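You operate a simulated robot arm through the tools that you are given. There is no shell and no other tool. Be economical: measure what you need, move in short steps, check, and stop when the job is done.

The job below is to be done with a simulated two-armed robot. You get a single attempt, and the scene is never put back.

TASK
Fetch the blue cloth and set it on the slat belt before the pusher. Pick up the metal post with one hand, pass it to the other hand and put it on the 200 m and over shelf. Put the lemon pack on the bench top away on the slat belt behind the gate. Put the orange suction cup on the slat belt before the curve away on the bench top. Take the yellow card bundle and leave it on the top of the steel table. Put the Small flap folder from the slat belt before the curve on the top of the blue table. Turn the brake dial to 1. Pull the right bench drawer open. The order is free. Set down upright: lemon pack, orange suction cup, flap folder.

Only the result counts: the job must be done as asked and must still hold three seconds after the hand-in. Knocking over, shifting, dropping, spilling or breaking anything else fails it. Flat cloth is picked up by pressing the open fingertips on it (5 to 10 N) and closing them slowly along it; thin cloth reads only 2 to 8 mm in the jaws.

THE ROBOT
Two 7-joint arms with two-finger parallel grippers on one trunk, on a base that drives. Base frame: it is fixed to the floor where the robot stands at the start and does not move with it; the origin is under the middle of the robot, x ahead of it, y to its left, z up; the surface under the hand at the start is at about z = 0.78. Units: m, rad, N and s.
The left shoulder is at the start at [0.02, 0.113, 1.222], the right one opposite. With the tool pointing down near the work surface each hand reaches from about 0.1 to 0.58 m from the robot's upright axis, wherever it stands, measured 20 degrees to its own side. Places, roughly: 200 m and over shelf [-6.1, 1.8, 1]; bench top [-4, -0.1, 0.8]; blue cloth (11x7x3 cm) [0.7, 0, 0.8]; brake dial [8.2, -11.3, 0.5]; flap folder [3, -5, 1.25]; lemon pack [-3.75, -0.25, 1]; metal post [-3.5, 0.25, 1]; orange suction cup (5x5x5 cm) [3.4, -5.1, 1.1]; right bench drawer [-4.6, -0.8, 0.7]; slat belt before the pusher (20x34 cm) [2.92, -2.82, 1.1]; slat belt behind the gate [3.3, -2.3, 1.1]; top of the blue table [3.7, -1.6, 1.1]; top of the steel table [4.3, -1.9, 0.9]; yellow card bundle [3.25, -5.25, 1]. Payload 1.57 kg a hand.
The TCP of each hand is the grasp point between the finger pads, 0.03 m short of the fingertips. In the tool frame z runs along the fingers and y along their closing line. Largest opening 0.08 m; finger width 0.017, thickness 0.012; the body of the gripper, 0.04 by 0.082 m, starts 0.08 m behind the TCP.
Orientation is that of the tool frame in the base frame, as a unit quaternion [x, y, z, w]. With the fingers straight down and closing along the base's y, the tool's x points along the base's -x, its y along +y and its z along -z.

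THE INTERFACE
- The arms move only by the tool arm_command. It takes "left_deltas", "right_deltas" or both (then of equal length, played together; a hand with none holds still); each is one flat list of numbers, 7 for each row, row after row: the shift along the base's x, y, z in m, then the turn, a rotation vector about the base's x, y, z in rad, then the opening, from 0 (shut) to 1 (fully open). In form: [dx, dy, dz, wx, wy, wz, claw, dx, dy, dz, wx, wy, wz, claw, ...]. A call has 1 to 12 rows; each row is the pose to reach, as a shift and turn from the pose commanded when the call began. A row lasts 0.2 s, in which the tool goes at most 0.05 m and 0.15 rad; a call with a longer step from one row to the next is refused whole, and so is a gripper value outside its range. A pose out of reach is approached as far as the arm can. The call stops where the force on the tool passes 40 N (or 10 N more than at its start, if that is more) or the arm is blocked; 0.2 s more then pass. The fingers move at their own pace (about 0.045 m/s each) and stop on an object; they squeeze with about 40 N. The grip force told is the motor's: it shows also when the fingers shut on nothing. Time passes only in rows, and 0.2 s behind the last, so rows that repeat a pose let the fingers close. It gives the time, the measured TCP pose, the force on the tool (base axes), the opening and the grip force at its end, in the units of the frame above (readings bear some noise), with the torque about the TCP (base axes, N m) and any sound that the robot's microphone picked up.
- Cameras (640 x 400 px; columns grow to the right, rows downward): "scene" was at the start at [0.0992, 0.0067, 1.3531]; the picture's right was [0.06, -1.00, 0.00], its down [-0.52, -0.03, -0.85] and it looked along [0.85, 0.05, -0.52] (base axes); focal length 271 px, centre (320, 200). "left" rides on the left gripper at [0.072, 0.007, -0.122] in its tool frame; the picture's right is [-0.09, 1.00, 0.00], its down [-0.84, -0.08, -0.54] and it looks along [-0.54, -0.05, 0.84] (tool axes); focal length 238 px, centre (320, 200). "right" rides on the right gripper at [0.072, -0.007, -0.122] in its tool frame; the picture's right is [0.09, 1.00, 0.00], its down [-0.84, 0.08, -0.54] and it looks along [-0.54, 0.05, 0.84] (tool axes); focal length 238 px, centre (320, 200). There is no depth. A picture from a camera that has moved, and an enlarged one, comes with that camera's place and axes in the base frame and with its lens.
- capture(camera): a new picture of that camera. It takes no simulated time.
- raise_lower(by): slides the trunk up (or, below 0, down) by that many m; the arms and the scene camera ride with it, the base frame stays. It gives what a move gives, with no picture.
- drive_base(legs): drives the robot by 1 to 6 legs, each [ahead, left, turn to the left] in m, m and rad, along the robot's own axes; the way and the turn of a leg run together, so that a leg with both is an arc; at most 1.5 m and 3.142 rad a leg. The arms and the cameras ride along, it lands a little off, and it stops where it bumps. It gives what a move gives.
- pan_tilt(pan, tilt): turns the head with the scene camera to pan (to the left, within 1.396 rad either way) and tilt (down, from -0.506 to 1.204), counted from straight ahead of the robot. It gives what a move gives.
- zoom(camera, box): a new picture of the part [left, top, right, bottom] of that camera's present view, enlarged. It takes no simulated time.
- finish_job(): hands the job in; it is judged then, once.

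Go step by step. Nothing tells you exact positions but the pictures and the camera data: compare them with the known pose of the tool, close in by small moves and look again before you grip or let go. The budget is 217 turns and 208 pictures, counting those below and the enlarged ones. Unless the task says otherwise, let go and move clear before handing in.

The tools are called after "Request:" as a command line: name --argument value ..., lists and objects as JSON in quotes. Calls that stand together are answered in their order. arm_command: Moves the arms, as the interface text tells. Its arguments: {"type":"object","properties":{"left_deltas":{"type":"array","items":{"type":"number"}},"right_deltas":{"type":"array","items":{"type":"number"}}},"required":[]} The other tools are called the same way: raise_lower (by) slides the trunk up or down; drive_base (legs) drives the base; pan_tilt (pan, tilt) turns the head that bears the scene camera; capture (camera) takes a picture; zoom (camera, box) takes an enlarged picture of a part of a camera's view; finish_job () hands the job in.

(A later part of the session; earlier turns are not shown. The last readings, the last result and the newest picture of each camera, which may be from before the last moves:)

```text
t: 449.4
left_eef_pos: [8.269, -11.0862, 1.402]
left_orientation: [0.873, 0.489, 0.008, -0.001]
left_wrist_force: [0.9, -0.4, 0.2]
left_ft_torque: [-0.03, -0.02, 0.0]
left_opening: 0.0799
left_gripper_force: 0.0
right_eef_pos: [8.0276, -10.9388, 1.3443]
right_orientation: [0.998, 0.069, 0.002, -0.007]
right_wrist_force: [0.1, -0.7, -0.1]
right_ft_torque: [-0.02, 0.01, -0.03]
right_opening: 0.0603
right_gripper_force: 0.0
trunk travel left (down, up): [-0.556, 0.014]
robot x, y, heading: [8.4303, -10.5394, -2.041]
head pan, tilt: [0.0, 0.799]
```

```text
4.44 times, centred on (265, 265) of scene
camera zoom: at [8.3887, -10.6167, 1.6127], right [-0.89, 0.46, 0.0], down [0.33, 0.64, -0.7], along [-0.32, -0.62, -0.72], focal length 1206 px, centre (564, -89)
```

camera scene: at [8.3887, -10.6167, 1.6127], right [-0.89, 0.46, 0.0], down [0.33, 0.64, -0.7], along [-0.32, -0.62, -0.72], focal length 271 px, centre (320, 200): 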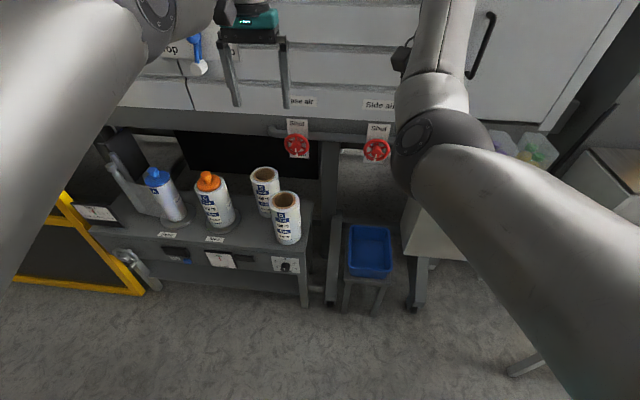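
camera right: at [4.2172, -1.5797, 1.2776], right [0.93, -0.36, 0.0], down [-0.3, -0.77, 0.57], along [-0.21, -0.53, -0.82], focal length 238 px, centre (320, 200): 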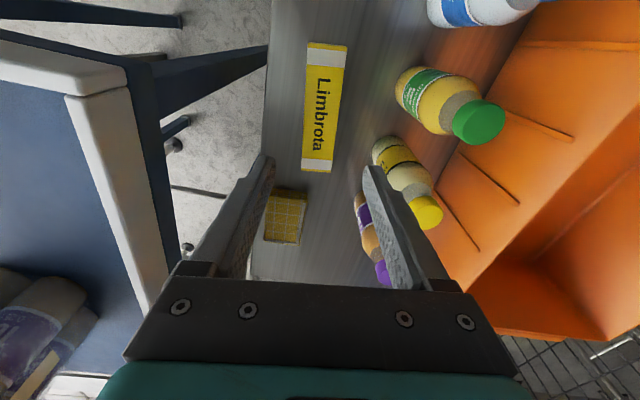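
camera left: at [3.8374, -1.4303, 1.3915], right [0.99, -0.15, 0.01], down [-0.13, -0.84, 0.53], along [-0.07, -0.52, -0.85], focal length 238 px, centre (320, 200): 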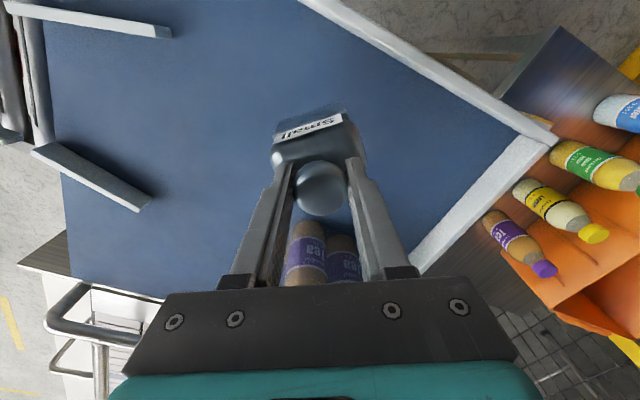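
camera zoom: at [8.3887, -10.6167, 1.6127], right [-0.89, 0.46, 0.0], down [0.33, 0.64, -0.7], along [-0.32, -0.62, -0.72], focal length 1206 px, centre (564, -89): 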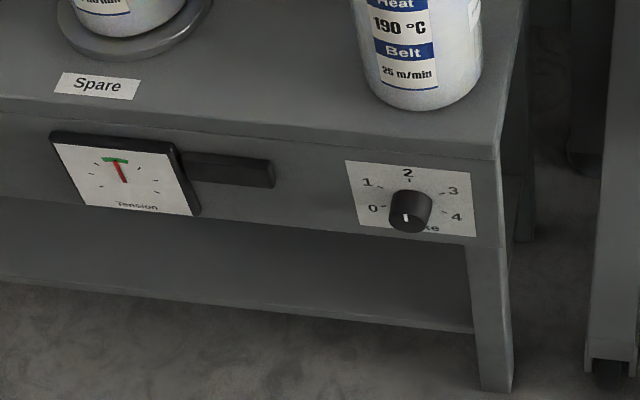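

The dial shows 0–4; I need a straight view of its pointer. I back off a little and lower the trunk.

Request:
drive_base --legs '[[-0.2, 0.0, 0.0]]'

Request:
raise_lower --by -0.54

Request:
pan_tilt --pan 0.1 --tilt 0.55

Request:
capture --camera "scene"

```text
t: 451.0
left_eef_pos: [8.3602, -10.9077, 1.4024]
left_orientation: [0.872, 0.489, 0.007, 0.0]
left_wrist_force: [-0.3, -0.1, 0.6]
left_ft_torque: [-0.03, 0.01, 0.01]
left_opening: 0.0801
left_gripper_force: 0.1
right_eef_pos: [8.1184, -10.76, 1.3461]
right_orientation: [0.998, 0.07, 0.002, -0.008]
right_wrist_force: [-0.5, 0.1, 0.5]
right_ft_torque: [-0.02, -0.01, 0.0]
right_opening: 0.06
right_gripper_force: 0.0
trunk travel left (down, up): [-0.556, 0.014]
robot x, y, heading: [8.5215, -10.3615, -2.045]
head pan, tilt: [0.0, 0.799]
```

```text
refused: -0.54 is not a number from -0.4 to 0.4
```

```text
t: 451.8
left_eef_pos: [8.3608, -10.9075, 1.4024]
left_orientation: [0.873, 0.488, 0.008, -0.001]
left_wrist_force: [0.4, -0.5, -1.0]
left_ft_torque: [0.03, -0.02, 0.01]
left_opening: 0.0799
left_gripper_force: 0.0
right_eef_pos: [8.119, -10.7616, 1.3444]
right_orientation: [0.998, 0.07, 0.002, -0.008]
right_wrist_force: [0.4, 0.9, -0.9]
right_ft_torque: [0.02, 0.02, 0.02]
right_opening: 0.0601
right_gripper_force: 0.0
trunk travel left (down, up): [-0.556, 0.014]
robot x, y, heading: [8.5237, -10.3572, -2.042]
head pan, tilt: [0.099, 0.55]
```

```text
71 pictures are left
camera scene: at [8.4837, -10.4506, 1.6339], right [-0.93, 0.36, 0.0], down [0.19, 0.49, -0.85], along [-0.31, -0.79, -0.52], focal length 271 px, centre (320, 200)
```

scene: 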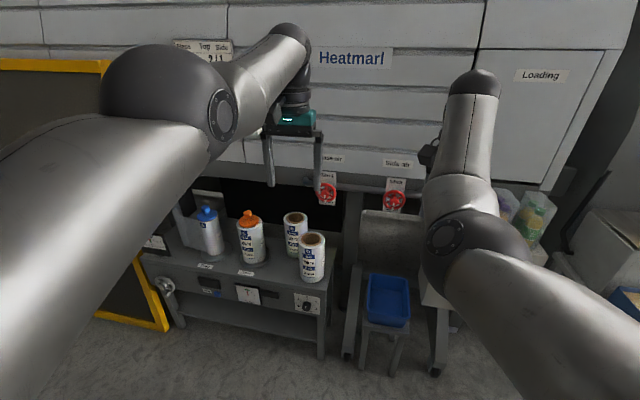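

Request:
raise_lower --by -0.4

Request:
raise_lower --by -0.1

Request:
capture --camera "scene"

```text
t: 455.6
left_eef_pos: [8.3597, -10.908, 1.0026]
left_orientation: [0.872, 0.489, 0.008, 0.001]
left_wrist_force: [0.3, -0.2, 0.4]
left_ft_torque: [0.03, -0.02, 0.01]
left_opening: 0.0802
left_gripper_force: 0.0
right_eef_pos: [8.1197, -10.7601, 0.9452]
right_orientation: [0.998, 0.069, 0.002, -0.007]
right_wrist_force: [-0.1, -0.3, -0.1]
right_ft_torque: [-0.03, -0.02, 0.0]
right_opening: 0.0599
right_gripper_force: 0.1
trunk travel left (down, up): [-0.156, 0.414]
robot x, y, heading: [8.5205, -10.3583, -2.043]
head pan, tilt: [0.099, 0.55]
```

```text
t: 456.9
left_eef_pos: [8.3609, -10.9084, 0.9036]
left_orientation: [0.872, 0.489, 0.008, 0.0]
left_wrist_force: [0.1, 0.8, -0.1]
left_ft_torque: [-0.01, -0.06, -0.02]
left_opening: 0.0799
left_gripper_force: 0.2
right_eef_pos: [8.1197, -10.7601, 0.8456]
right_orientation: [0.998, 0.069, 0.002, -0.007]
right_wrist_force: [0.1, 0.1, -0.6]
right_ft_torque: [0.0, 0.0, -0.01]
right_opening: 0.0598
right_gripper_force: 0.1
trunk travel left (down, up): [-0.056, 0.514]
robot x, y, heading: [8.5211, -10.3576, -2.045]
head pan, tilt: [0.099, 0.55]
```

```text
70 pictures are left
camera scene: at [8.484, -10.4502, 1.1341], right [-0.93, 0.36, 0.0], down [0.19, 0.49, -0.85], along [-0.31, -0.79, -0.52], focal length 271 px, centre (320, 200)
```

scene: 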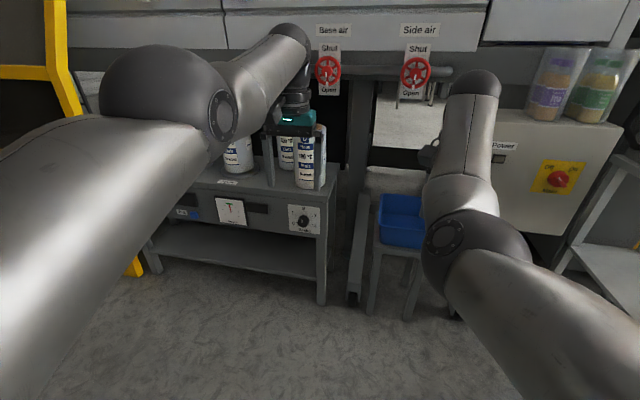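

Request:
zoom --camera "scene" --box '[270, 190, 340, 250]'

```text
6.67 times, centred on (305, 220) of scene
camera zoom: at [8.484, -10.4502, 1.1341], right [-0.93, 0.36, 0.0], down [0.19, 0.49, -0.85], along [-0.31, -0.79, -0.52], focal length 1809 px, centre (420, 67)
```

zoom: 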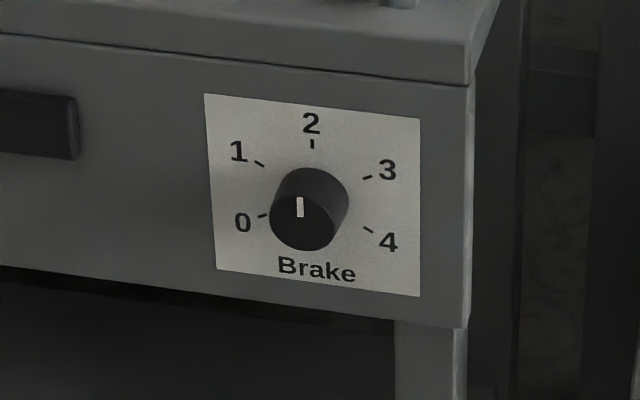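

The pointer is at 2; going to 1 is a 60° counter-clockwise turn seen from the front. The dial base is at about (8.231, −11.257, 0.533). I pitch the left hand to point horizontally at the dial, while still back from the table.

Request:
arm_command --left_deltas '[0, 0, -0.03, -0.123, 0.075, 0, 0.7, 0, 0, -0.06, -0.246, 0.15, 0, 0.7, 0, 0, -0.095, -0.369, 0.225, 0, 0.7, 0, 0, -0.13, -0.492, 0.3, 0, 0.7, 0, 0, -0.165, -0.615, 0.375, 0, 0.7, 0, 0, -0.2, -0.738, 0.45, 0, 0.7, 0, 0, -0.235, -0.861, 0.525, 0, 0.7, 0, 0, -0.27, -0.984, 0.6, 0, 0.7, 0, 0, -0.305, -1.107, 0.675, 0, 0.7, 0, 0, -0.34, -1.23, 0.75, 0, 0.7, 0, 0, -0.37, -1.34, 0.817, 0, 0.7]'

Request:
capture --camera "left"

Request:
capture --camera "scene"

```text
t: 459.4
left_eef_pos: [8.3559, -10.9058, 0.5471]
left_orientation: [0.628, 0.357, -0.601, 0.343]
left_wrist_force: [0.7, -1.0, -0.4]
left_ft_torque: [0.02, -0.03, 0.0]
left_opening: 0.0559
left_gripper_force: 0.0
left hand out of reach, approached as far as the arm can: row 1, 2, 3, 4, 5, 6, 7, 8, 9, 10, 11
right_eef_pos: [8.1185, -10.7603, 0.845]
right_orientation: [0.998, 0.069, 0.002, -0.007]
right_wrist_force: [0.0, 0.3, -0.1]
right_ft_torque: [-0.01, 0.02, -0.01]
right_opening: 0.0601
right_gripper_force: 0.0
trunk travel left (down, up): [-0.056, 0.514]
robot x, y, heading: [8.5239, -10.3595, -2.041]
head pan, tilt: [0.099, 0.55]
```

```text
68 pictures are left
camera left: at [8.4254, -10.8028, 0.4796], right [0.85, -0.51, 0.09], down [0.19, 0.47, 0.86], along [-0.48, -0.72, 0.5], focal length 238 px, centre (320, 200)
```

left: 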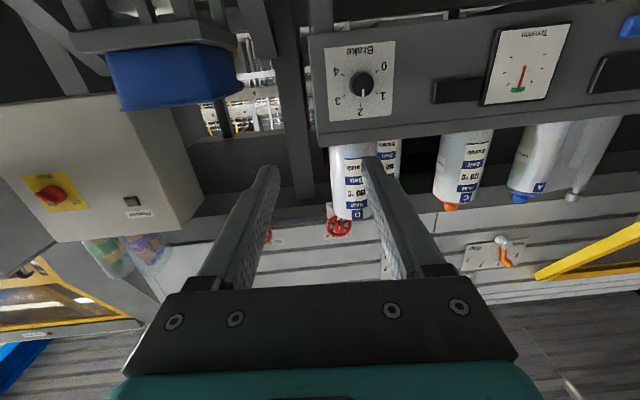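

```text
67 pictures are left
camera scene: at [8.4841, -10.4501, 1.1341], right [-0.93, 0.36, 0.0], down [0.19, 0.49, -0.85], along [-0.31, -0.79, -0.52], focal length 271 px, centre (320, 200)
```

scene: 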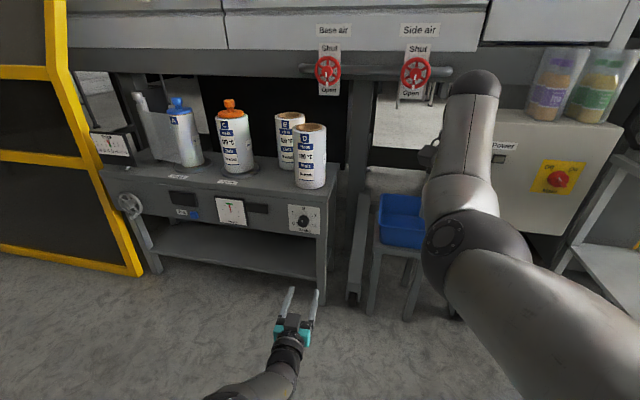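

The wrist view confirms the pointer at 2. I level the hand and drive closer, to 8 cm in front of the knob.

Request:
arm_command --left_deltas '[0, 0, -0.01, -0.02, 0.012, -0.02, 0.75, 0, 0, -0.015, -0.037, 0.022, -0.041, 0.75]'

Request:
drive_base --legs '[[0.25, 0.06, 0.0]]'

Request:
capture --camera "left"

Request:
capture --camera "scene"

```text
t: 459.9
left_eef_pos: [8.3597, -10.9011, 0.5514]
left_orientation: [-0.617, -0.34, 0.622, -0.343]
left_wrist_force: [0.9, 0.4, -0.2]
left_ft_torque: [-0.01, -0.04, 0.0]
left_opening: 0.06
left_gripper_force: 0.2
left hand out of reach, approached as far as the arm can: row 1, 2
right_eef_pos: [8.12, -10.7599, 0.8441]
right_orientation: [0.998, 0.068, 0.002, -0.007]
right_wrist_force: [-0.5, 0.1, 0.5]
right_ft_torque: [0.0, -0.01, 0.0]
right_opening: 0.0598
right_gripper_force: 0.1
trunk travel left (down, up): [-0.056, 0.514]
robot x, y, heading: [8.5217, -10.357, -2.047]
head pan, tilt: [0.099, 0.55]
```

```text
t: 461.8
left_eef_pos: [8.3021, -11.1487, 0.5498]
left_orientation: [-0.616, -0.341, 0.621, -0.345]
left_wrist_force: [0.2, 0.4, -0.1]
left_ft_torque: [0.01, 0.02, 0.01]
left_opening: 0.0599
left_gripper_force: 0.1
right_eef_pos: [8.0605, -11.0072, 0.846]
right_orientation: [0.998, 0.07, 0.002, -0.007]
right_wrist_force: [0.2, -0.7, -0.4]
right_ft_torque: [-0.02, -0.03, 0.01]
right_opening: 0.06
right_gripper_force: 0.0
trunk travel left (down, up): [-0.056, 0.514]
robot x, y, heading: [8.4606, -10.6073, -2.039]
head pan, tilt: [0.099, 0.55]
```

```text
66 pictures are left
camera left: at [8.3715, -11.0515, 0.477], right [0.84, -0.53, 0.09], down [0.22, 0.51, 0.83], along [-0.49, -0.68, 0.55], focal length 238 px, centre (320, 200)
```

left: 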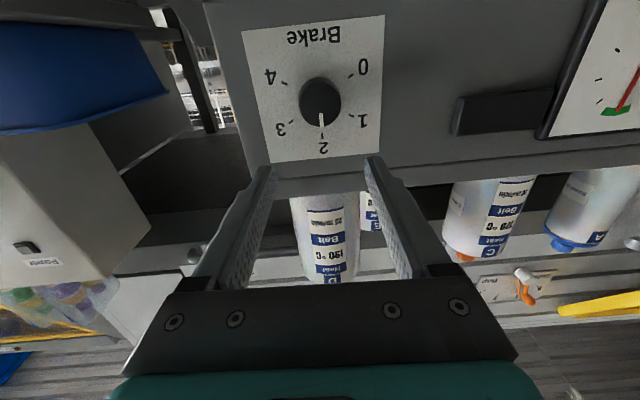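

```text
65 pictures are left
camera scene: at [8.4245, -10.6983, 1.134], right [-0.93, 0.36, 0.0], down [0.19, 0.49, -0.85], along [-0.31, -0.79, -0.52], focal length 271 px, centre (320, 200)
```

scene: 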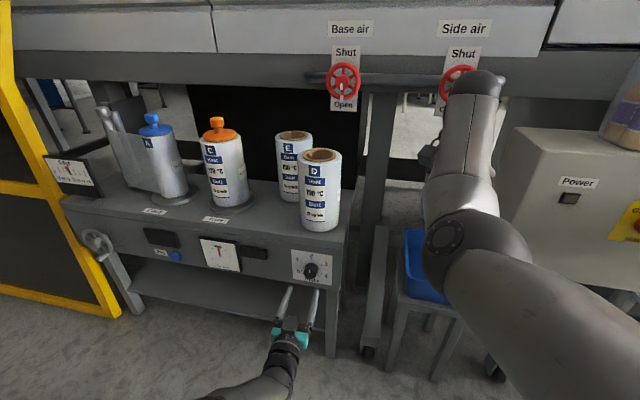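

Horizontally aligned; the hand is ~3.5 cm too high. I lower the trunk by that and look.

Request:
raise_lower --by -0.034

Request:
capture --camera "left"

```text
t: 462.6
left_eef_pos: [8.3017, -11.1492, 0.5167]
left_orientation: [-0.617, -0.341, 0.621, -0.344]
left_wrist_force: [0.1, 0.4, 0.2]
left_ft_torque: [0.02, -0.03, 0.03]
left_opening: 0.0601
left_gripper_force: 0.1
right_eef_pos: [8.0606, -11.0088, 0.8106]
right_orientation: [0.998, 0.07, 0.002, -0.008]
right_wrist_force: [-0.6, -0.5, -0.1]
right_ft_torque: [-0.02, 0.01, 0.0]
right_opening: 0.0601
right_gripper_force: 0.2
trunk travel left (down, up): [-0.022, 0.548]
robot x, y, heading: [8.4596, -10.6065, -2.038]
head pan, tilt: [0.099, 0.55]
```

```text
64 pictures are left
camera left: at [8.3715, -11.0514, 0.4429], right [0.84, -0.53, 0.09], down [0.22, 0.51, 0.83], along [-0.49, -0.68, 0.55], focal length 238 px, centre (320, 200)
```

left: 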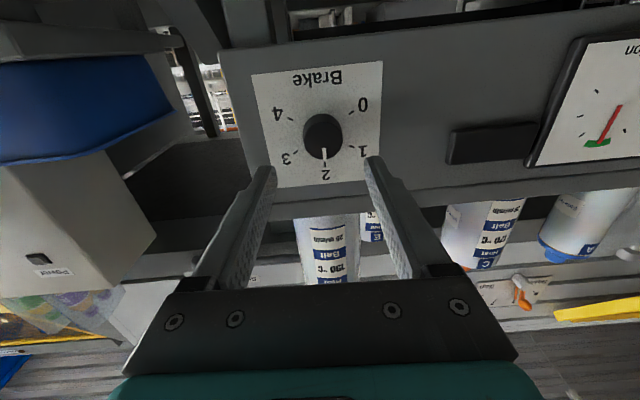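

Aligned with the knob. I advance 8 cm with the base.

Request:
drive_base --legs '[[0.078, -0.007, 0.0]]'

Request:
capture --camera "left"

```text
t: 463.6
left_eef_pos: [8.2595, -11.2159, 0.5172]
left_orientation: [-0.616, -0.342, 0.62, -0.345]
left_wrist_force: [0.1, 0.6, -0.4]
left_ft_torque: [0.01, -0.01, 0.01]
left_opening: 0.0599
left_gripper_force: 0.0
right_eef_pos: [8.0189, -11.0747, 0.8116]
right_orientation: [0.998, 0.069, 0.002, -0.007]
right_wrist_force: [0.3, -0.2, -0.5]
right_ft_torque: [-0.04, -0.03, -0.01]
right_opening: 0.0601
right_gripper_force: 0.1
trunk travel left (down, up): [-0.022, 0.548]
robot x, y, heading: [8.4199, -10.6734, -2.043]
head pan, tilt: [0.099, 0.55]
```

```text
63 pictures are left
camera left: at [8.3298, -11.1172, 0.443], right [0.84, -0.53, 0.09], down [0.22, 0.51, 0.83], along [-0.49, -0.68, 0.55], focal length 238 px, centre (320, 200)
```

left: 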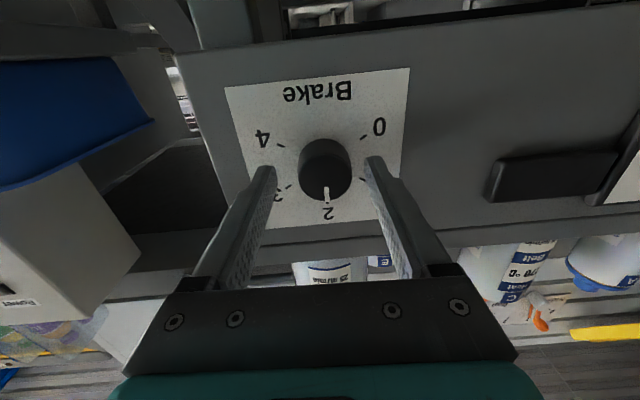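

Request:
drive_base --legs '[[0.012, 0.003, 0.0]]'

Request:
arm_command --left_deltas '[0, 0, 0, 0, 0, 0, 0.6, 0, 0, 0, 0, 0, 0, 0.4, 0, 0, 0, 0, 0, 0, 0.2, 0, 0, 0, 0, 0, 0, 0.2]'

Request:
capture --camera "left"

```text
t: 464.4
left_eef_pos: [8.2577, -11.2268, 0.5162]
left_orientation: [-0.616, -0.341, 0.62, -0.344]
left_wrist_force: [-0.8, 0.0, -0.2]
left_ft_torque: [0.0, 0.03, 0.0]
left_opening: 0.0599
left_gripper_force: 0.1
right_eef_pos: [8.0157, -11.0868, 0.8116]
right_orientation: [0.998, 0.07, 0.003, -0.008]
right_wrist_force: [-0.8, -0.4, 1.0]
right_ft_torque: [0.03, 0.0, 0.03]
right_opening: 0.0599
right_gripper_force: 0.1
trunk travel left (down, up): [-0.022, 0.548]
robot x, y, heading: [8.4177, -10.6887, -2.042]
head pan, tilt: [0.099, 0.55]
```

```text
t: 465.4
left_eef_pos: [8.2559, -11.2262, 0.5162]
left_orientation: [-0.617, -0.341, 0.621, -0.343]
left_wrist_force: [-5.1, 2.6, -0.7]
left_ft_torque: [-0.07, -0.03, -0.08]
left_opening: 0.0394
left_gripper_force: 35.5
right_eef_pos: [8.0153, -11.0872, 0.8104]
right_orientation: [0.998, 0.07, 0.002, -0.008]
right_wrist_force: [-0.2, 0.2, 0.8]
right_ft_torque: [-0.01, 0.0, -0.02]
right_opening: 0.0599
right_gripper_force: 0.0
trunk travel left (down, up): [-0.022, 0.548]
robot x, y, heading: [8.4183, -10.6852, -2.045]
head pan, tilt: [0.099, 0.55]
```

```text
62 pictures are left
camera left: at [8.3261, -11.1288, 0.4429], right [0.84, -0.53, 0.09], down [0.23, 0.51, 0.83], along [-0.49, -0.68, 0.55], focal length 238 px, centre (320, 200)
```

left: 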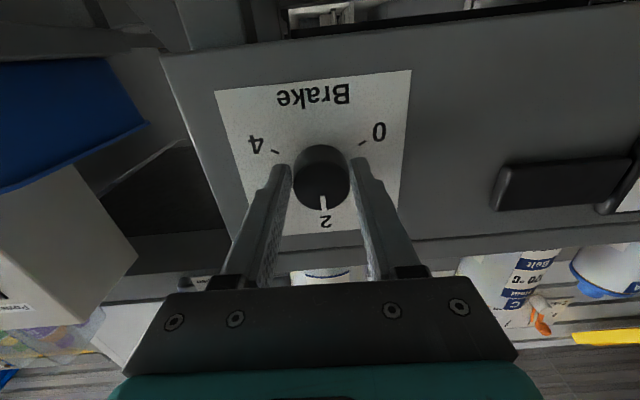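

Gripped the knob (39 mm). I roll the hand 60° counter-clockwise (seen from the front).

Request:
arm_command --left_deltas '[0, 0, 0, 0.079, 0.127, 0, 0.2, 0, 0, 0, 0.159, 0.254, 0, 0.2, 0, 0, 0, 0.238, 0.381, 0, 0.2, 0, 0, 0, 0.317, 0.508, 0, 0.2, 0, 0, 0, 0.397, 0.635, 0, 0.2, 0, 0, 0, 0.476, 0.762, 0, 0.2, 0, 0, 0, 0.555, 0.889, 0, 0.2, 0, 0, 0, 0.555, 0.889, 0, 0.2]'

Request:
capture --camera "left"

Request:
zoom --camera "scene" --box '[240, 220, 380, 320]'

```text
t: 467.2
left_eef_pos: [8.3293, -11.2012, 0.5646]
left_orientation: [-0.422, -0.621, 0.66, -0.031]
left_wrist_force: [0.4, -0.3, -0.4]
left_ft_torque: [0.03, -0.04, 0.0]
left_opening: 0.0162
left_gripper_force: 0.1
left hand out of reach, approached as far as the arm can: row 2, 3, 4, 5, 6, 7, 8
right_eef_pos: [8.0156, -11.0872, 0.8108]
right_orientation: [0.998, 0.07, 0.002, -0.007]
right_wrist_force: [0.6, -0.1, 0.1]
right_ft_torque: [-0.03, 0.0, 0.0]
right_opening: 0.0597
right_gripper_force: 0.0
trunk travel left (down, up): [-0.022, 0.548]
robot x, y, heading: [8.417, -10.6794, -2.043]
head pan, tilt: [0.099, 0.55]
```

```text
61 pictures are left
camera left: at [8.3501, -11.0658, 0.5311], right [0.62, -0.27, -0.73], down [0.77, 0.07, 0.63], along [-0.12, -0.96, 0.26], focal length 238 px, centre (320, 200)
```

left: 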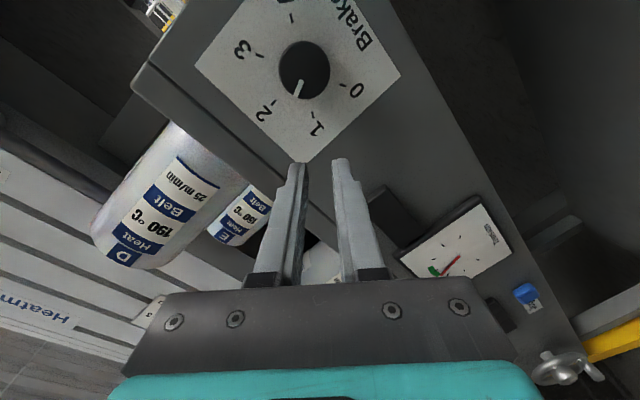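

```text
4.00 times, centred on (310, 270) of scene
camera zoom: at [8.3802, -10.776, 1.1001], right [-0.93, 0.36, 0.0], down [0.19, 0.49, -0.85], along [-0.31, -0.79, -0.52], focal length 1085 px, centre (360, -80)
```

zoom: 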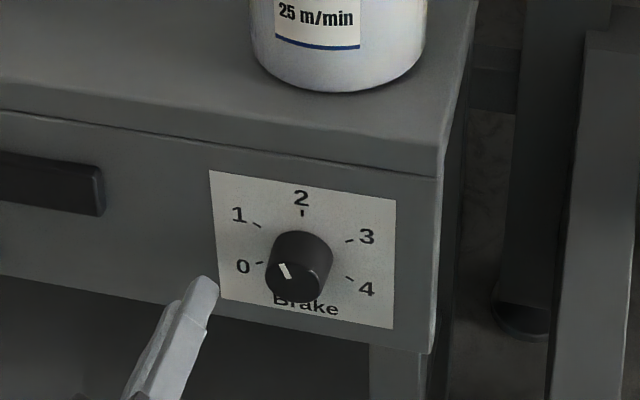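

The hand slipped out of its reach, but the knob turned partway (~35° of 60°). I back off, re-roll the hand to a better starting angle, and will turn the remaining ~25°.

Request:
drive_base --legs '[[-0.12, 0.0, 0.0]]'

Request:
arm_command --left_deltas '[0, 0, 0, -0.079, -0.126, 0, 0.75, 0, 0, 0, -0.158, -0.253, 0, 0.75, 0, 0, 0, -0.237, -0.379, 0, 0.75, 0, 0, 0, -0.316, -0.506, 0, 0.75, 0, 0, 0, -0.395, -0.632, 0, 0.75, 0, 0, 0, -0.474, -0.759, 0, 0.75, 0, 0, 0, -0.553, -0.885, 0, 0.75, 0, 0, 0, -0.632, -1.012, 0, 0.75, 0, 0, 0, -0.711, -1.138, 0, 0.75, 0, 0, 0, -0.79, -1.265, 0, 0.75]'

Request:
capture --camera "left"

```text
t: 468.4
left_eef_pos: [8.3824, -11.095, 0.5651]
left_orientation: [-0.422, -0.62, 0.661, -0.032]
left_wrist_force: [0.7, 0.0, -0.3]
left_ft_torque: [-0.02, 0.06, 0.0]
left_opening: 0.016
left_gripper_force: 0.0
right_eef_pos: [8.0693, -10.9803, 0.8115]
right_orientation: [0.997, 0.07, 0.002, -0.008]
right_wrist_force: [0.6, 1.0, 0.5]
right_ft_torque: [0.02, -0.01, -0.03]
right_opening: 0.0601
right_gripper_force: 0.0
trunk travel left (down, up): [-0.022, 0.548]
robot x, y, heading: [8.4719, -10.5801, -2.041]
head pan, tilt: [0.099, 0.55]
```

```text
t: 470.6
left_eef_pos: [8.3828, -11.0945, 0.5653]
left_orientation: [0.679, 0.199, -0.465, 0.533]
left_wrist_force: [0.1, 0.3, 0.0]
left_ft_torque: [-0.04, 0.0, 0.0]
left_opening: 0.0599
left_gripper_force: 0.0
right_eef_pos: [8.0691, -10.9799, 0.8113]
right_orientation: [0.998, 0.069, 0.002, -0.007]
right_wrist_force: [0.1, 0.3, -0.2]
right_ft_torque: [0.02, 0.01, 0.02]
right_opening: 0.06
right_gripper_force: 0.0
trunk travel left (down, up): [-0.022, 0.548]
robot x, y, heading: [8.4722, -10.5792, -2.041]
head pan, tilt: [0.099, 0.55]
```

```text
59 pictures are left
camera left: at [8.474, -11.0041, 0.5073], right [0.72, -0.33, 0.61], down [-0.24, 0.71, 0.66], along [-0.65, -0.62, 0.43], focal length 238 px, centre (320, 200)
```

left: 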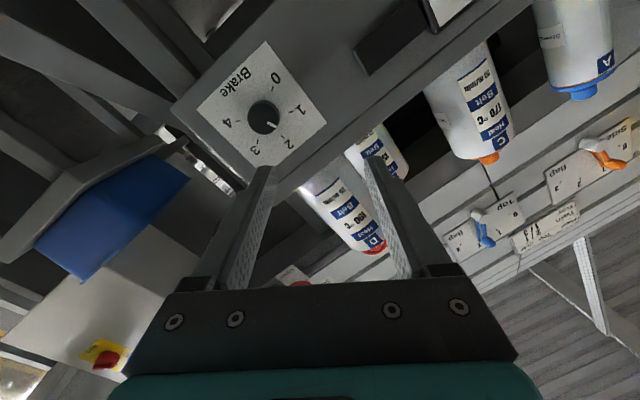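

The hand is now rolled about −0.57 rad. I correct its yaw, lower it to the knob's height, then re-approach.

Request:
arm_command --left_deltas '[-0.01, 0, -0.025, 0, 0, -0.07, 0.75, -0.02, 0, -0.048, 0, 0, -0.144, 0.75, -0.02, 0, -0.048, 0, 0, -0.144, 0.75]'

Request:
capture --camera "left"

```text
t: 471.4
left_eef_pos: [8.3635, -11.0945, 0.5174]
left_orientation: [0.692, 0.15, -0.502, 0.497]
left_wrist_force: [-0.3, -0.1, 0.4]
left_ft_torque: [-0.02, -0.01, 0.01]
left_opening: 0.0601
left_gripper_force: 0.0
right_eef_pos: [8.0704, -10.9817, 0.8107]
right_orientation: [0.998, 0.07, 0.002, -0.008]
right_wrist_force: [0.4, 0.3, -1.2]
right_ft_torque: [-0.01, 0.02, -0.02]
right_opening: 0.0601
right_gripper_force: 0.0
trunk travel left (down, up): [-0.022, 0.548]
robot x, y, heading: [8.4734, -10.5779, -2.043]
head pan, tilt: [0.099, 0.55]
```

```text
58 pictures are left
camera left: at [8.4667, -11.0186, 0.4585], right [0.66, -0.43, 0.61], down [-0.14, 0.73, 0.66], along [-0.74, -0.52, 0.43], focal length 238 px, centre (320, 200)
```

left: 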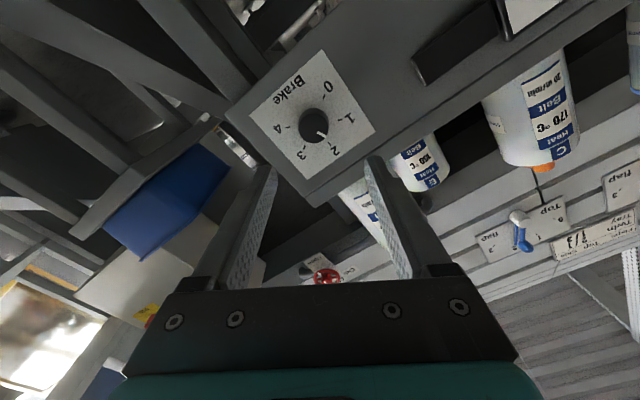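

Hand pose now fully reached and pointing square at the dial. I advance with the base.

Request:
drive_base --legs '[[0.143, -0.024, 0.0]]'

Request:
capture --camera "left"

```text
t: 472.8
left_eef_pos: [8.2777, -11.21, 0.5167]
left_orientation: [0.691, 0.151, -0.502, 0.498]
left_wrist_force: [0.5, -0.3, 0.8]
left_ft_torque: [-0.02, 0.01, 0.0]
left_opening: 0.0602
left_gripper_force: 0.1
right_eef_pos: [7.9836, -11.0951, 0.8102]
right_orientation: [0.998, 0.069, 0.002, -0.006]
right_wrist_force: [-0.6, 0.4, 0.6]
right_ft_torque: [-0.02, -0.03, -0.03]
right_opening: 0.06
right_gripper_force: 0.1
trunk travel left (down, up): [-0.022, 0.548]
robot x, y, heading: [8.3842, -10.6926, -2.046]
head pan, tilt: [0.099, 0.55]
```

```text
57 pictures are left
camera left: at [8.3806, -11.1336, 0.4586], right [0.66, -0.43, 0.61], down [-0.14, 0.73, 0.67], along [-0.74, -0.52, 0.43], focal length 238 px, centre (320, 200)
```

left: 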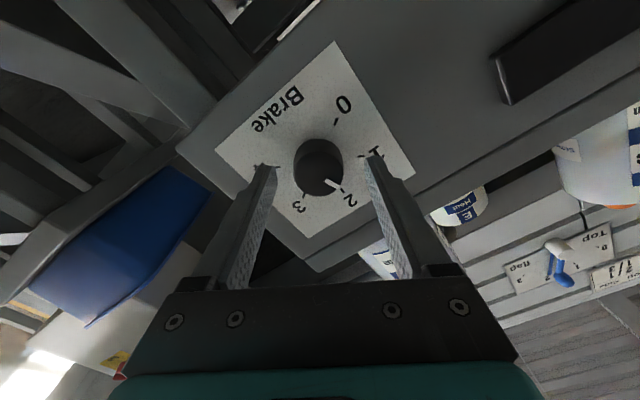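

Request:
zoom --camera "left" --box '[240, 100, 400, 240]'

```text
2.86 times, centred on (320, 170) of left
camera zoom: at [8.3806, -11.1336, 0.4586], right [0.66, -0.43, 0.61], down [-0.14, 0.73, 0.67], along [-0.74, -0.52, 0.43], focal length 681 px, centre (320, 286)
```

zoom: 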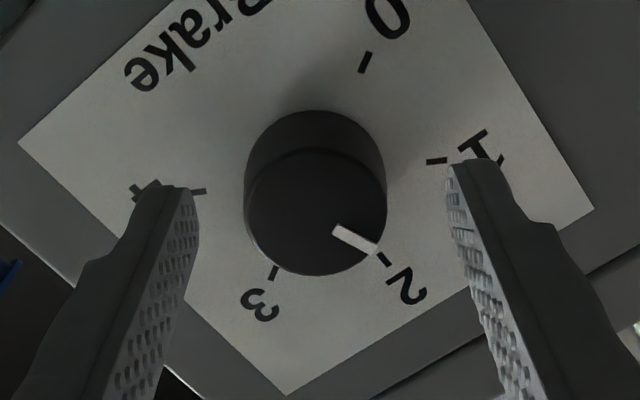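

About 33° remain. I advance 2.5 cm, close on the knob and roll 0.6 rad.

Request:
arm_command --left_deltas '[-0.007, -0.0105, 0, 0, 0, 0, 0.75, -0.0135, -0.021, 0, 0, 0, 0, 0.75, -0.0135, -0.021, 0, 0, 0, 0, 0.5, -0.0135, -0.021, 0, 0, 0, 0, 0.2, -0.0135, -0.021, 0, 0, 0, 0, 0.2, -0.0135, -0.021, 0, 0, 0, 0, 0.2]'

Request:
arm_command --left_deltas '[0, 0, 0, 0.08, 0.123, 0, 0.2, 0, 0, 0, 0.16, 0.246, 0, 0.2, 0, 0, 0, 0.24, 0.369, 0, 0.2, 0, 0, 0, 0.327, 0.503, 0, 0.2, 0, 0, 0, 0.327, 0.503, 0, 0.2]'

Request:
capture --camera "left"

```text
t: 474.2
left_eef_pos: [8.2622, -11.2311, 0.5157]
left_orientation: [0.692, 0.15, -0.502, 0.496]
left_wrist_force: [-7.9, 1.1, -7.3]
left_ft_torque: [0.21, -0.27, -0.21]
left_opening: 0.0385
left_gripper_force: 37.8
right_eef_pos: [7.9817, -11.0954, 0.8101]
right_orientation: [0.998, 0.069, 0.002, -0.008]
right_wrist_force: [-0.2, 0.2, -0.2]
right_ft_torque: [0.01, 0.01, 0.0]
right_opening: 0.0598
right_gripper_force: 0.1
trunk travel left (down, up): [-0.022, 0.548]
robot x, y, heading: [8.3871, -10.6936, -2.046]
head pan, tilt: [0.099, 0.55]
```

```text
refused: row 4 steps farther than a row can; nothing moved
```

```text
55 pictures are left
camera left: at [8.3658, -11.1535, 0.4579], right [0.66, -0.44, 0.61], down [-0.13, 0.73, 0.67], along [-0.74, -0.52, 0.42], focal length 238 px, centre (320, 200)
```

left: 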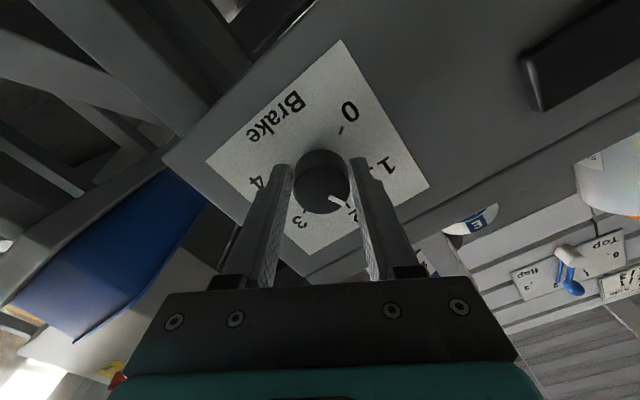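

Request:
arm_command --left_deltas '[0, 0, 0, 0.075, 0.115, 0, 0.2, 0, 0, 0, 0.15, 0.23, 0, 0.2, 0, 0, 0, 0.225, 0.345, 0, 0.2, 0, 0, 0, 0.3, 0.46, 0, 0.2, 0, 0, 0, 0.327, 0.503, 0, 0.2, 0, 0, 0, 0.327, 0.503, 0, 0.2]'

Request:
capture --camera "left"

```text
t: 475.6
left_eef_pos: [8.2571, -11.2264, 0.5144]
left_orientation: [-0.622, -0.346, 0.626, -0.319]
left_wrist_force: [-24.7, 12.3, -15.7]
left_ft_torque: [0.19, -0.51, -0.62]
left_opening: 0.0384
left_gripper_force: 44.7
right_eef_pos: [7.9839, -11.0966, 0.8106]
right_orientation: [0.998, 0.069, 0.003, -0.008]
right_wrist_force: [1.3, 0.2, -0.3]
right_ft_torque: [0.02, -0.02, 0.01]
right_opening: 0.0599
right_gripper_force: 0.0
trunk travel left (down, up): [-0.022, 0.548]
robot x, y, heading: [8.3863, -10.6933, -2.046]
head pan, tilt: [0.099, 0.55]
```

```text
54 pictures are left
camera left: at [8.3286, -11.1284, 0.4421], right [0.83, -0.56, 0.06], down [0.26, 0.47, 0.85], along [-0.5, -0.69, 0.53], focal length 238 px, centre (320, 200)
```

left: 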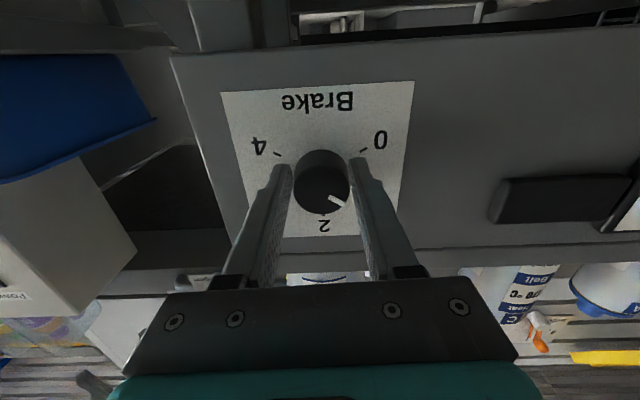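

Request:
zoom --camera "left" --box '[240, 110, 400, 250]'

Request:
zoom --camera "scene" --box '[240, 220, 380, 340]'

```text
2.86 times, centred on (320, 180) of left
camera zoom: at [8.3286, -11.1284, 0.4421], right [0.83, -0.56, 0.06], down [0.26, 0.47, 0.85], along [-0.5, -0.69, 0.53], focal length 681 px, centre (320, 257)
```

zoom: 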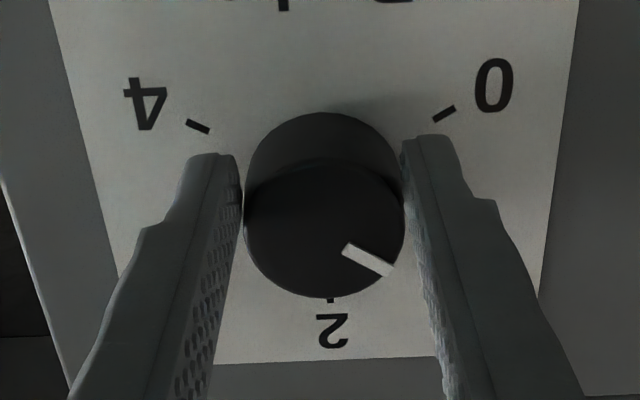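

```text
3.33 times, centred on (310, 280) of scene
camera zoom: at [8.3469, -10.7857, 1.0999], right [-0.93, 0.36, 0.0], down [0.19, 0.49, -0.85], along [-0.31, -0.79, -0.52], focal length 904 px, centre (353, -67)
```

zoom: 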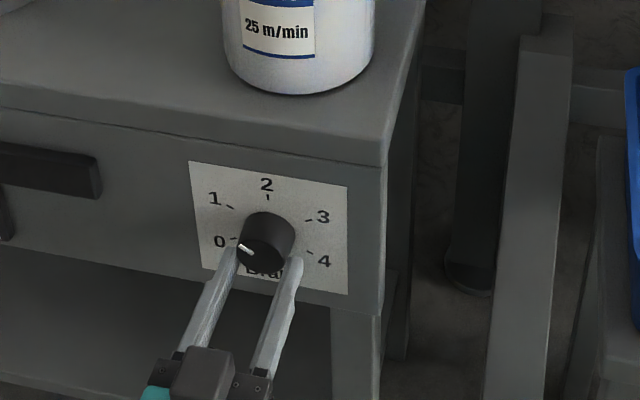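

The pointer is now parallel to the "1" tick. I release and back off to verify.

Request:
arm_command --left_deltas '[0, 0, 0, 0.327, 0.503, 0, 0.4, 0, 0, 0, 0.327, 0.503, 0, 0.75, 0, 0, 0, 0.327, 0.503, 0, 0.75]'

Request:
zoom --camera "left" --box '[240, 110, 400, 250]'

```text
refused: row 1 steps farther than a row can; nothing moved
```

```text
2.86 times, centred on (320, 180) of left
camera zoom: at [8.3286, -11.1284, 0.4421], right [0.83, -0.56, 0.06], down [0.26, 0.47, 0.85], along [-0.5, -0.69, 0.53], focal length 681 px, centre (320, 257)
```

zoom: 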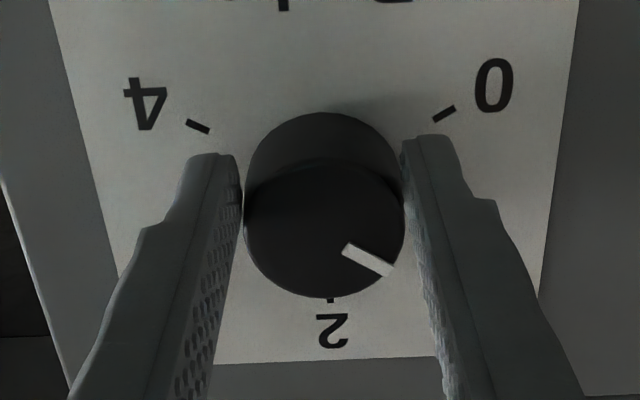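

Request:
arm_command --left_deltas '[0, 0, 0, 0, 0, 0, 0.45, 0, 0, 0, 0, 0, 0, 0.75, 0, 0, 0, 0, 0, 0, 0.8]'

Request:
drive_base --legs '[[-0.16, 0.016, 0.0]]'

Request:
zoom --camera "left" --box '[260, 80, 380, 180]'

```text
t: 476.4
left_eef_pos: [8.2665, -11.2349, 0.5181]
left_orientation: [-0.615, -0.349, 0.626, -0.33]
left_wrist_force: [-1.9, -0.1, 0.8]
left_ft_torque: [-0.05, 0.0, -0.09]
left_opening: 0.0652
left_gripper_force: 0.6
right_eef_pos: [7.9841, -11.0961, 0.811]
right_orientation: [0.998, 0.069, 0.002, -0.008]
right_wrist_force: [0.5, -1.1, -0.4]
right_ft_torque: [0.04, -0.02, 0.0]
right_opening: 0.0597
right_gripper_force: 0.1
trunk travel left (down, up): [-0.022, 0.548]
robot x, y, heading: [8.3864, -10.6922, -2.044]
head pan, tilt: [0.099, 0.55]
```

```text
t: 477.8
left_eef_pos: [8.3511, -11.0963, 0.5169]
left_orientation: [-0.616, -0.347, 0.627, -0.326]
left_wrist_force: [-0.2, 0.4, 0.0]
left_ft_torque: [-0.01, 0.02, 0.04]
left_opening: 0.0638
left_gripper_force: 0.1
right_eef_pos: [8.0706, -10.9593, 0.8122]
right_orientation: [0.998, 0.069, 0.002, -0.008]
right_wrist_force: [0.6, 0.9, -0.1]
right_ft_torque: [-0.01, 0.01, 0.01]
right_opening: 0.06
right_gripper_force: 0.1
trunk travel left (down, up): [-0.022, 0.548]
robot x, y, heading: [8.4728, -10.5602, -2.041]
head pan, tilt: [0.099, 0.55]
```

```text
4.00 times, centred on (320, 130) of left
camera zoom: at [8.4205, -10.9978, 0.4438], right [0.84, -0.55, 0.06], down [0.25, 0.48, 0.84], along [-0.49, -0.69, 0.54], focal length 953 px, centre (320, 480)
```

zoom: 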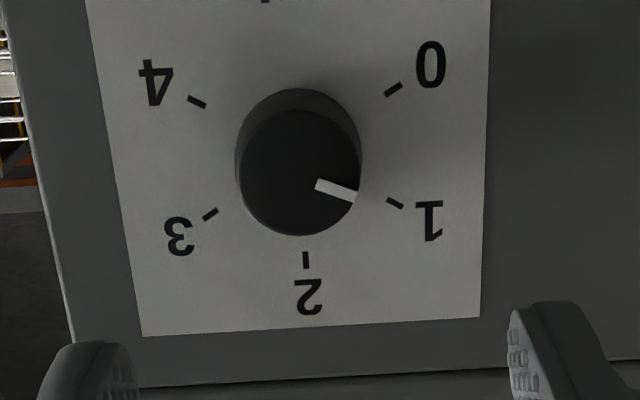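

After release the pointer sits ~10° past "1" toward 0. I re-approach with a 12 mm lateral correction so the grip is centred, to turn it back ~10°.

Request:
drive_base --legs '[[0.14, -0.025, 0.0]]'

Request:
zoom --camera "left" --box '[230, 90, 410, 250]'

```text
t: 479.1
left_eef_pos: [8.2633, -11.208, 0.5168]
left_orientation: [-0.617, -0.347, 0.627, -0.326]
left_wrist_force: [-0.7, 0.5, -0.5]
left_ft_torque: [0.0, 0.01, 0.03]
left_opening: 0.0642
left_gripper_force: 0.0
right_eef_pos: [7.9836, -11.0727, 0.8111]
right_orientation: [0.998, 0.068, 0.002, -0.008]
right_wrist_force: [-0.3, -0.1, 0.1]
right_ft_torque: [-0.03, 0.03, 0.02]
right_opening: 0.06
right_gripper_force: 0.1
trunk travel left (down, up): [-0.022, 0.548]
robot x, y, heading: [8.3862, -10.6707, -2.046]
head pan, tilt: [0.099, 0.55]
```

```text
2.50 times, centred on (320, 170) of left
camera zoom: at [8.3338, -11.1107, 0.4438], right [0.84, -0.55, 0.06], down [0.26, 0.48, 0.84], along [-0.49, -0.69, 0.54], focal length 596 px, centre (320, 275)
```

zoom: 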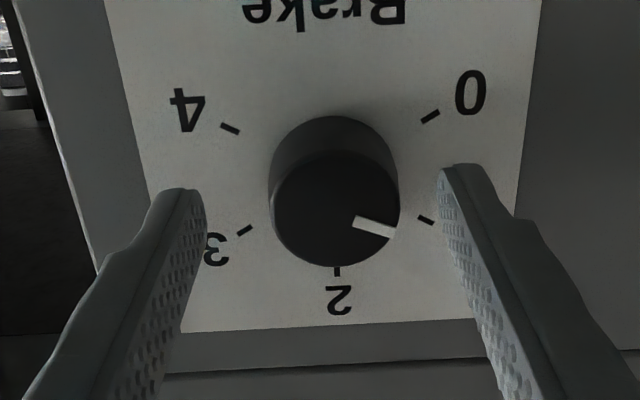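

Request:
arm_command --left_deltas '[-0.0064, -0.0173, 0, 0, 0, 0, 0.8, -0.0064, -0.0173, 0, 0, 0, 0, 0.6, -0.0064, -0.0173, 0, 0, 0, 0, 0.4, -0.0064, -0.0173, 0, 0, 0, 0, 0.3, -0.0064, -0.0173, 0, 0, 0, 0, 0.3, -0.0064, -0.0173, 0, -0.046, -0.071, 0, 0.3, -0.0064, -0.0173, 0, -0.096, -0.147, 0, 0.3, -0.0064, -0.0173, 0, -0.096, -0.147, 0, 0.3]'

Request:
zoom --camera "left" --box '[230, 90, 410, 250]'

```text
t: 480.9
left_eef_pos: [8.2572, -11.2266, 0.5168]
left_orientation: [0.645, 0.291, -0.596, 0.38]
left_wrist_force: [0.2, -3.2, -1.0]
left_ft_torque: [-0.46, 0.31, -0.03]
left_opening: 0.0395
left_gripper_force: 44.0
right_eef_pos: [7.9835, -11.073, 0.8112]
right_orientation: [0.998, 0.068, 0.002, -0.008]
right_wrist_force: [0.3, -0.3, 0.1]
right_ft_torque: [0.0, 0.02, 0.0]
right_opening: 0.0599
right_gripper_force: 0.1
trunk travel left (down, up): [-0.022, 0.548]
robot x, y, heading: [8.388, -10.6712, -2.041]
head pan, tilt: [0.099, 0.55]
```

```text
2.50 times, centred on (320, 170) of left
camera zoom: at [8.3383, -11.1354, 0.4456], right [0.81, -0.53, 0.23], down [0.13, 0.56, 0.82], along [-0.57, -0.64, 0.53], focal length 596 px, centre (320, 275)
```

zoom: 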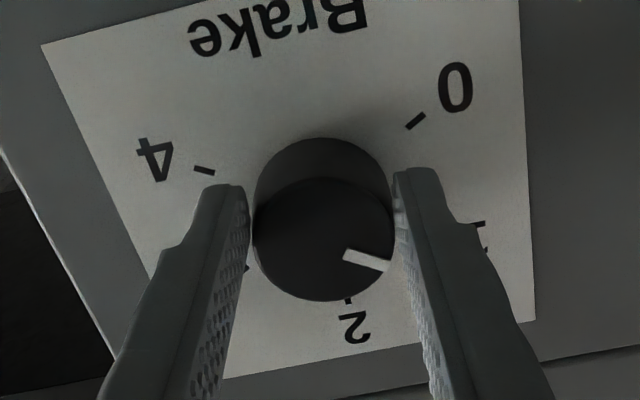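

Pointer now parallel to the 1 direction, with little torque. I open and back off.

Request:
arm_command --left_deltas '[0, 0, 0, 0, 0, 0, 0.5, 0, 0, 0, 0, 0, 0, 0.8, 0, 0, 0, 0, 0, 0, 0.8]'

Request:
drive_base --legs '[[-0.18, 0.018, 0.0]]'

Request:
zoom --camera "left" --box '[260, 80, 380, 180]'

```text
t: 481.7
left_eef_pos: [8.2571, -11.2265, 0.5176]
left_orientation: [0.645, 0.291, -0.597, 0.378]
left_wrist_force: [-0.2, 0.2, 0.3]
left_ft_torque: [0.01, 0.03, -0.02]
left_opening: 0.0641
left_gripper_force: 0.0
right_eef_pos: [7.9833, -11.0725, 0.8119]
right_orientation: [0.998, 0.068, 0.002, -0.008]
right_wrist_force: [-0.1, -0.3, 0.7]
right_ft_torque: [0.02, 0.05, 0.01]
right_opening: 0.0602
right_gripper_force: 0.2
trunk travel left (down, up): [-0.022, 0.548]
robot x, y, heading: [8.3867, -10.6724, -2.049]
head pan, tilt: [0.099, 0.55]
```

```text
t: 483.3
left_eef_pos: [8.3557, -11.0746, 0.5163]
left_orientation: [0.644, 0.292, -0.596, 0.38]
left_wrist_force: [0.2, 0.5, -0.4]
left_ft_torque: [0.02, 0.01, 0.02]
left_opening: 0.064
left_gripper_force: 0.0
right_eef_pos: [8.082, -10.9208, 0.8108]
right_orientation: [0.998, 0.07, 0.002, -0.008]
right_wrist_force: [-0.4, -0.8, -0.6]
right_ft_torque: [-0.05, 0.01, 0.01]
right_opening: 0.0599
right_gripper_force: 0.0
trunk travel left (down, up): [-0.022, 0.548]
robot x, y, heading: [8.4842, -10.5236, -2.048]
head pan, tilt: [0.099, 0.55]
```

```text
4.00 times, centred on (320, 130) of left
camera zoom: at [8.4366, -10.983, 0.4456], right [0.81, -0.53, 0.23], down [0.13, 0.56, 0.82], along [-0.56, -0.64, 0.53], focal length 953 px, centre (320, 480)
```

zoom: 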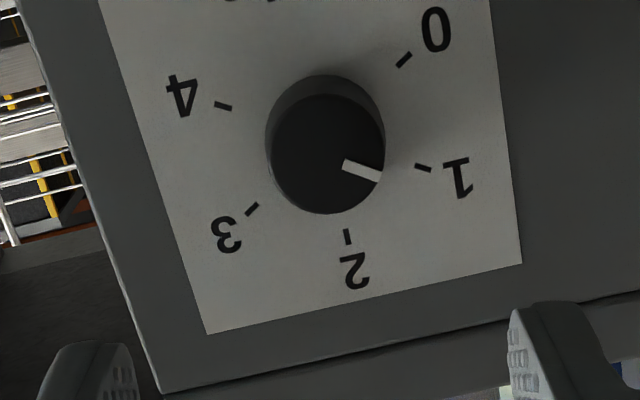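

The pointer is exactly at 1. I back away, point the left hand down again, and raise the trunk.

Request:
drive_base --legs '[[-0.25, 0.0, 0.0]]'

Request:
arm_command --left_deltas '[0, 0, 0.03, 0.12, -0.078, 0, 0.8, 0, 0, 0.06, 0.239, -0.156, 0, 0.8, 0, 0, 0.095, 0.359, -0.233, 0, 0.8, 0, 0, 0.13, 0.479, -0.311, 0, 0.8, 0, 0, 0.165, 0.598, -0.389, 0, 0.8, 0, 0, 0.2, 0.718, -0.467, 0, 0.8, 0, 0, 0.235, 0.838, -0.545, 0, 0.8, 0, 0, 0.27, 0.957, -0.622, 0, 0.8, 0, 0, 0.3, 1.077, -0.7, 0, 0.8, 0, 0, 0.33, 1.196, -0.778, 0, 0.8, 0, 0, 0.35, 1.316, -0.856, 0, 0.8]'

Request:
raise_lower --by 0.4

```text
t: 485.1
left_eef_pos: [8.4699, -10.8519, 0.5158]
left_orientation: [0.645, 0.291, -0.596, 0.38]
left_wrist_force: [-0.6, 0.7, -0.3]
left_ft_torque: [-0.04, 0.01, 0.01]
left_opening: 0.0639
left_gripper_force: 0.0
right_eef_pos: [8.1968, -10.6969, 0.8112]
right_orientation: [0.998, 0.068, 0.002, -0.008]
right_wrist_force: [-0.6, 0.8, 0.2]
right_ft_torque: [-0.01, -0.02, 0.04]
right_opening: 0.06
right_gripper_force: 0.0
trunk travel left (down, up): [-0.022, 0.548]
robot x, y, heading: [8.6024, -10.2963, -2.049]
head pan, tilt: [0.099, 0.55]
```

```text
t: 487.5
left_eef_pos: [8.4697, -10.8502, 0.8663]
left_orientation: [0.911, 0.412, 0.0, -0.002]
left_wrist_force: [-0.7, -0.4, 0.1]
left_ft_torque: [0.03, -0.01, 0.02]
left_opening: 0.0642
left_gripper_force: 0.0
right_eef_pos: [8.1963, -10.6971, 0.8113]
right_orientation: [0.998, 0.068, 0.002, -0.008]
right_wrist_force: [0.2, -0.3, 0.0]
right_ft_torque: [0.03, -0.02, 0.02]
right_opening: 0.0596
right_gripper_force: 0.1
trunk travel left (down, up): [-0.022, 0.548]
robot x, y, heading: [8.5996, -10.298, -2.047]
head pan, tilt: [0.099, 0.55]
```

```text
t: 491.3
left_eef_pos: [8.4694, -10.8522, 1.2664]
left_orientation: [0.911, 0.413, 0.0, -0.002]
left_wrist_force: [-0.5, 0.5, 0.0]
left_ft_torque: [0.02, 0.0, 0.01]
left_opening: 0.0639
left_gripper_force: 0.0
right_eef_pos: [8.196, -10.6959, 1.2106]
right_orientation: [0.998, 0.067, 0.003, -0.008]
right_wrist_force: [0.2, -0.1, 0.7]
right_ft_torque: [-0.01, 0.01, 0.04]
right_opening: 0.0604
right_gripper_force: 0.0
trunk travel left (down, up): [-0.422, 0.148]
robot x, y, heading: [8.5986, -10.2945, -2.045]
head pan, tilt: [0.099, 0.55]
```

Dial done. I head back the same way: heading 0 and reversing along the aisle.

Request:
raise_lower --by 0.145

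Request:
drive_base --legs '[[0, 0, 2.045], [-1.3, 0.62, 0], [-0.9, 0.52, 0], [-1.18, 0.78, 0]]'

```text
t: 493.0
left_eef_pos: [8.4689, -10.8517, 1.4107]
left_orientation: [0.911, 0.412, -0.001, -0.002]
left_wrist_force: [-0.1, 0.5, 0.3]
left_ft_torque: [0.01, 0.02, 0.02]
left_opening: 0.064
left_gripper_force: 0.0
right_eef_pos: [8.1957, -10.6967, 1.3548]
right_orientation: [0.998, 0.067, 0.002, -0.008]
right_wrist_force: [0.2, -0.3, -0.5]
right_ft_torque: [0.01, 0.02, -0.01]
right_opening: 0.0602
right_gripper_force: 0.1
trunk travel left (down, up): [-0.567, 0.003]
robot x, y, heading: [8.6011, -10.2956, -2.041]
head pan, tilt: [0.099, 0.55]
```

```text
t: 516.8
left_eef_pos: [5.7843, -8.2117, 1.4111]
left_orientation: [0.132, 0.991, -0.001, 0.0]
left_wrist_force: [-0.1, 0.6, -0.3]
left_ft_torque: [-0.03, -0.01, -0.01]
left_opening: 0.0641
left_gripper_force: 0.0
right_eef_pos: [5.7664, -8.5255, 1.3562]
right_orientation: [0.471, 0.882, -0.006, -0.006]
right_wrist_force: [-0.5, -0.3, -0.9]
right_ft_torque: [0.0, -0.04, -0.01]
right_opening: 0.06
right_gripper_force: 0.1
trunk travel left (down, up): [-0.567, 0.003]
robot x, y, heading: [5.2282, -8.334, -0.024]
head pan, tilt: [0.099, 0.55]
```

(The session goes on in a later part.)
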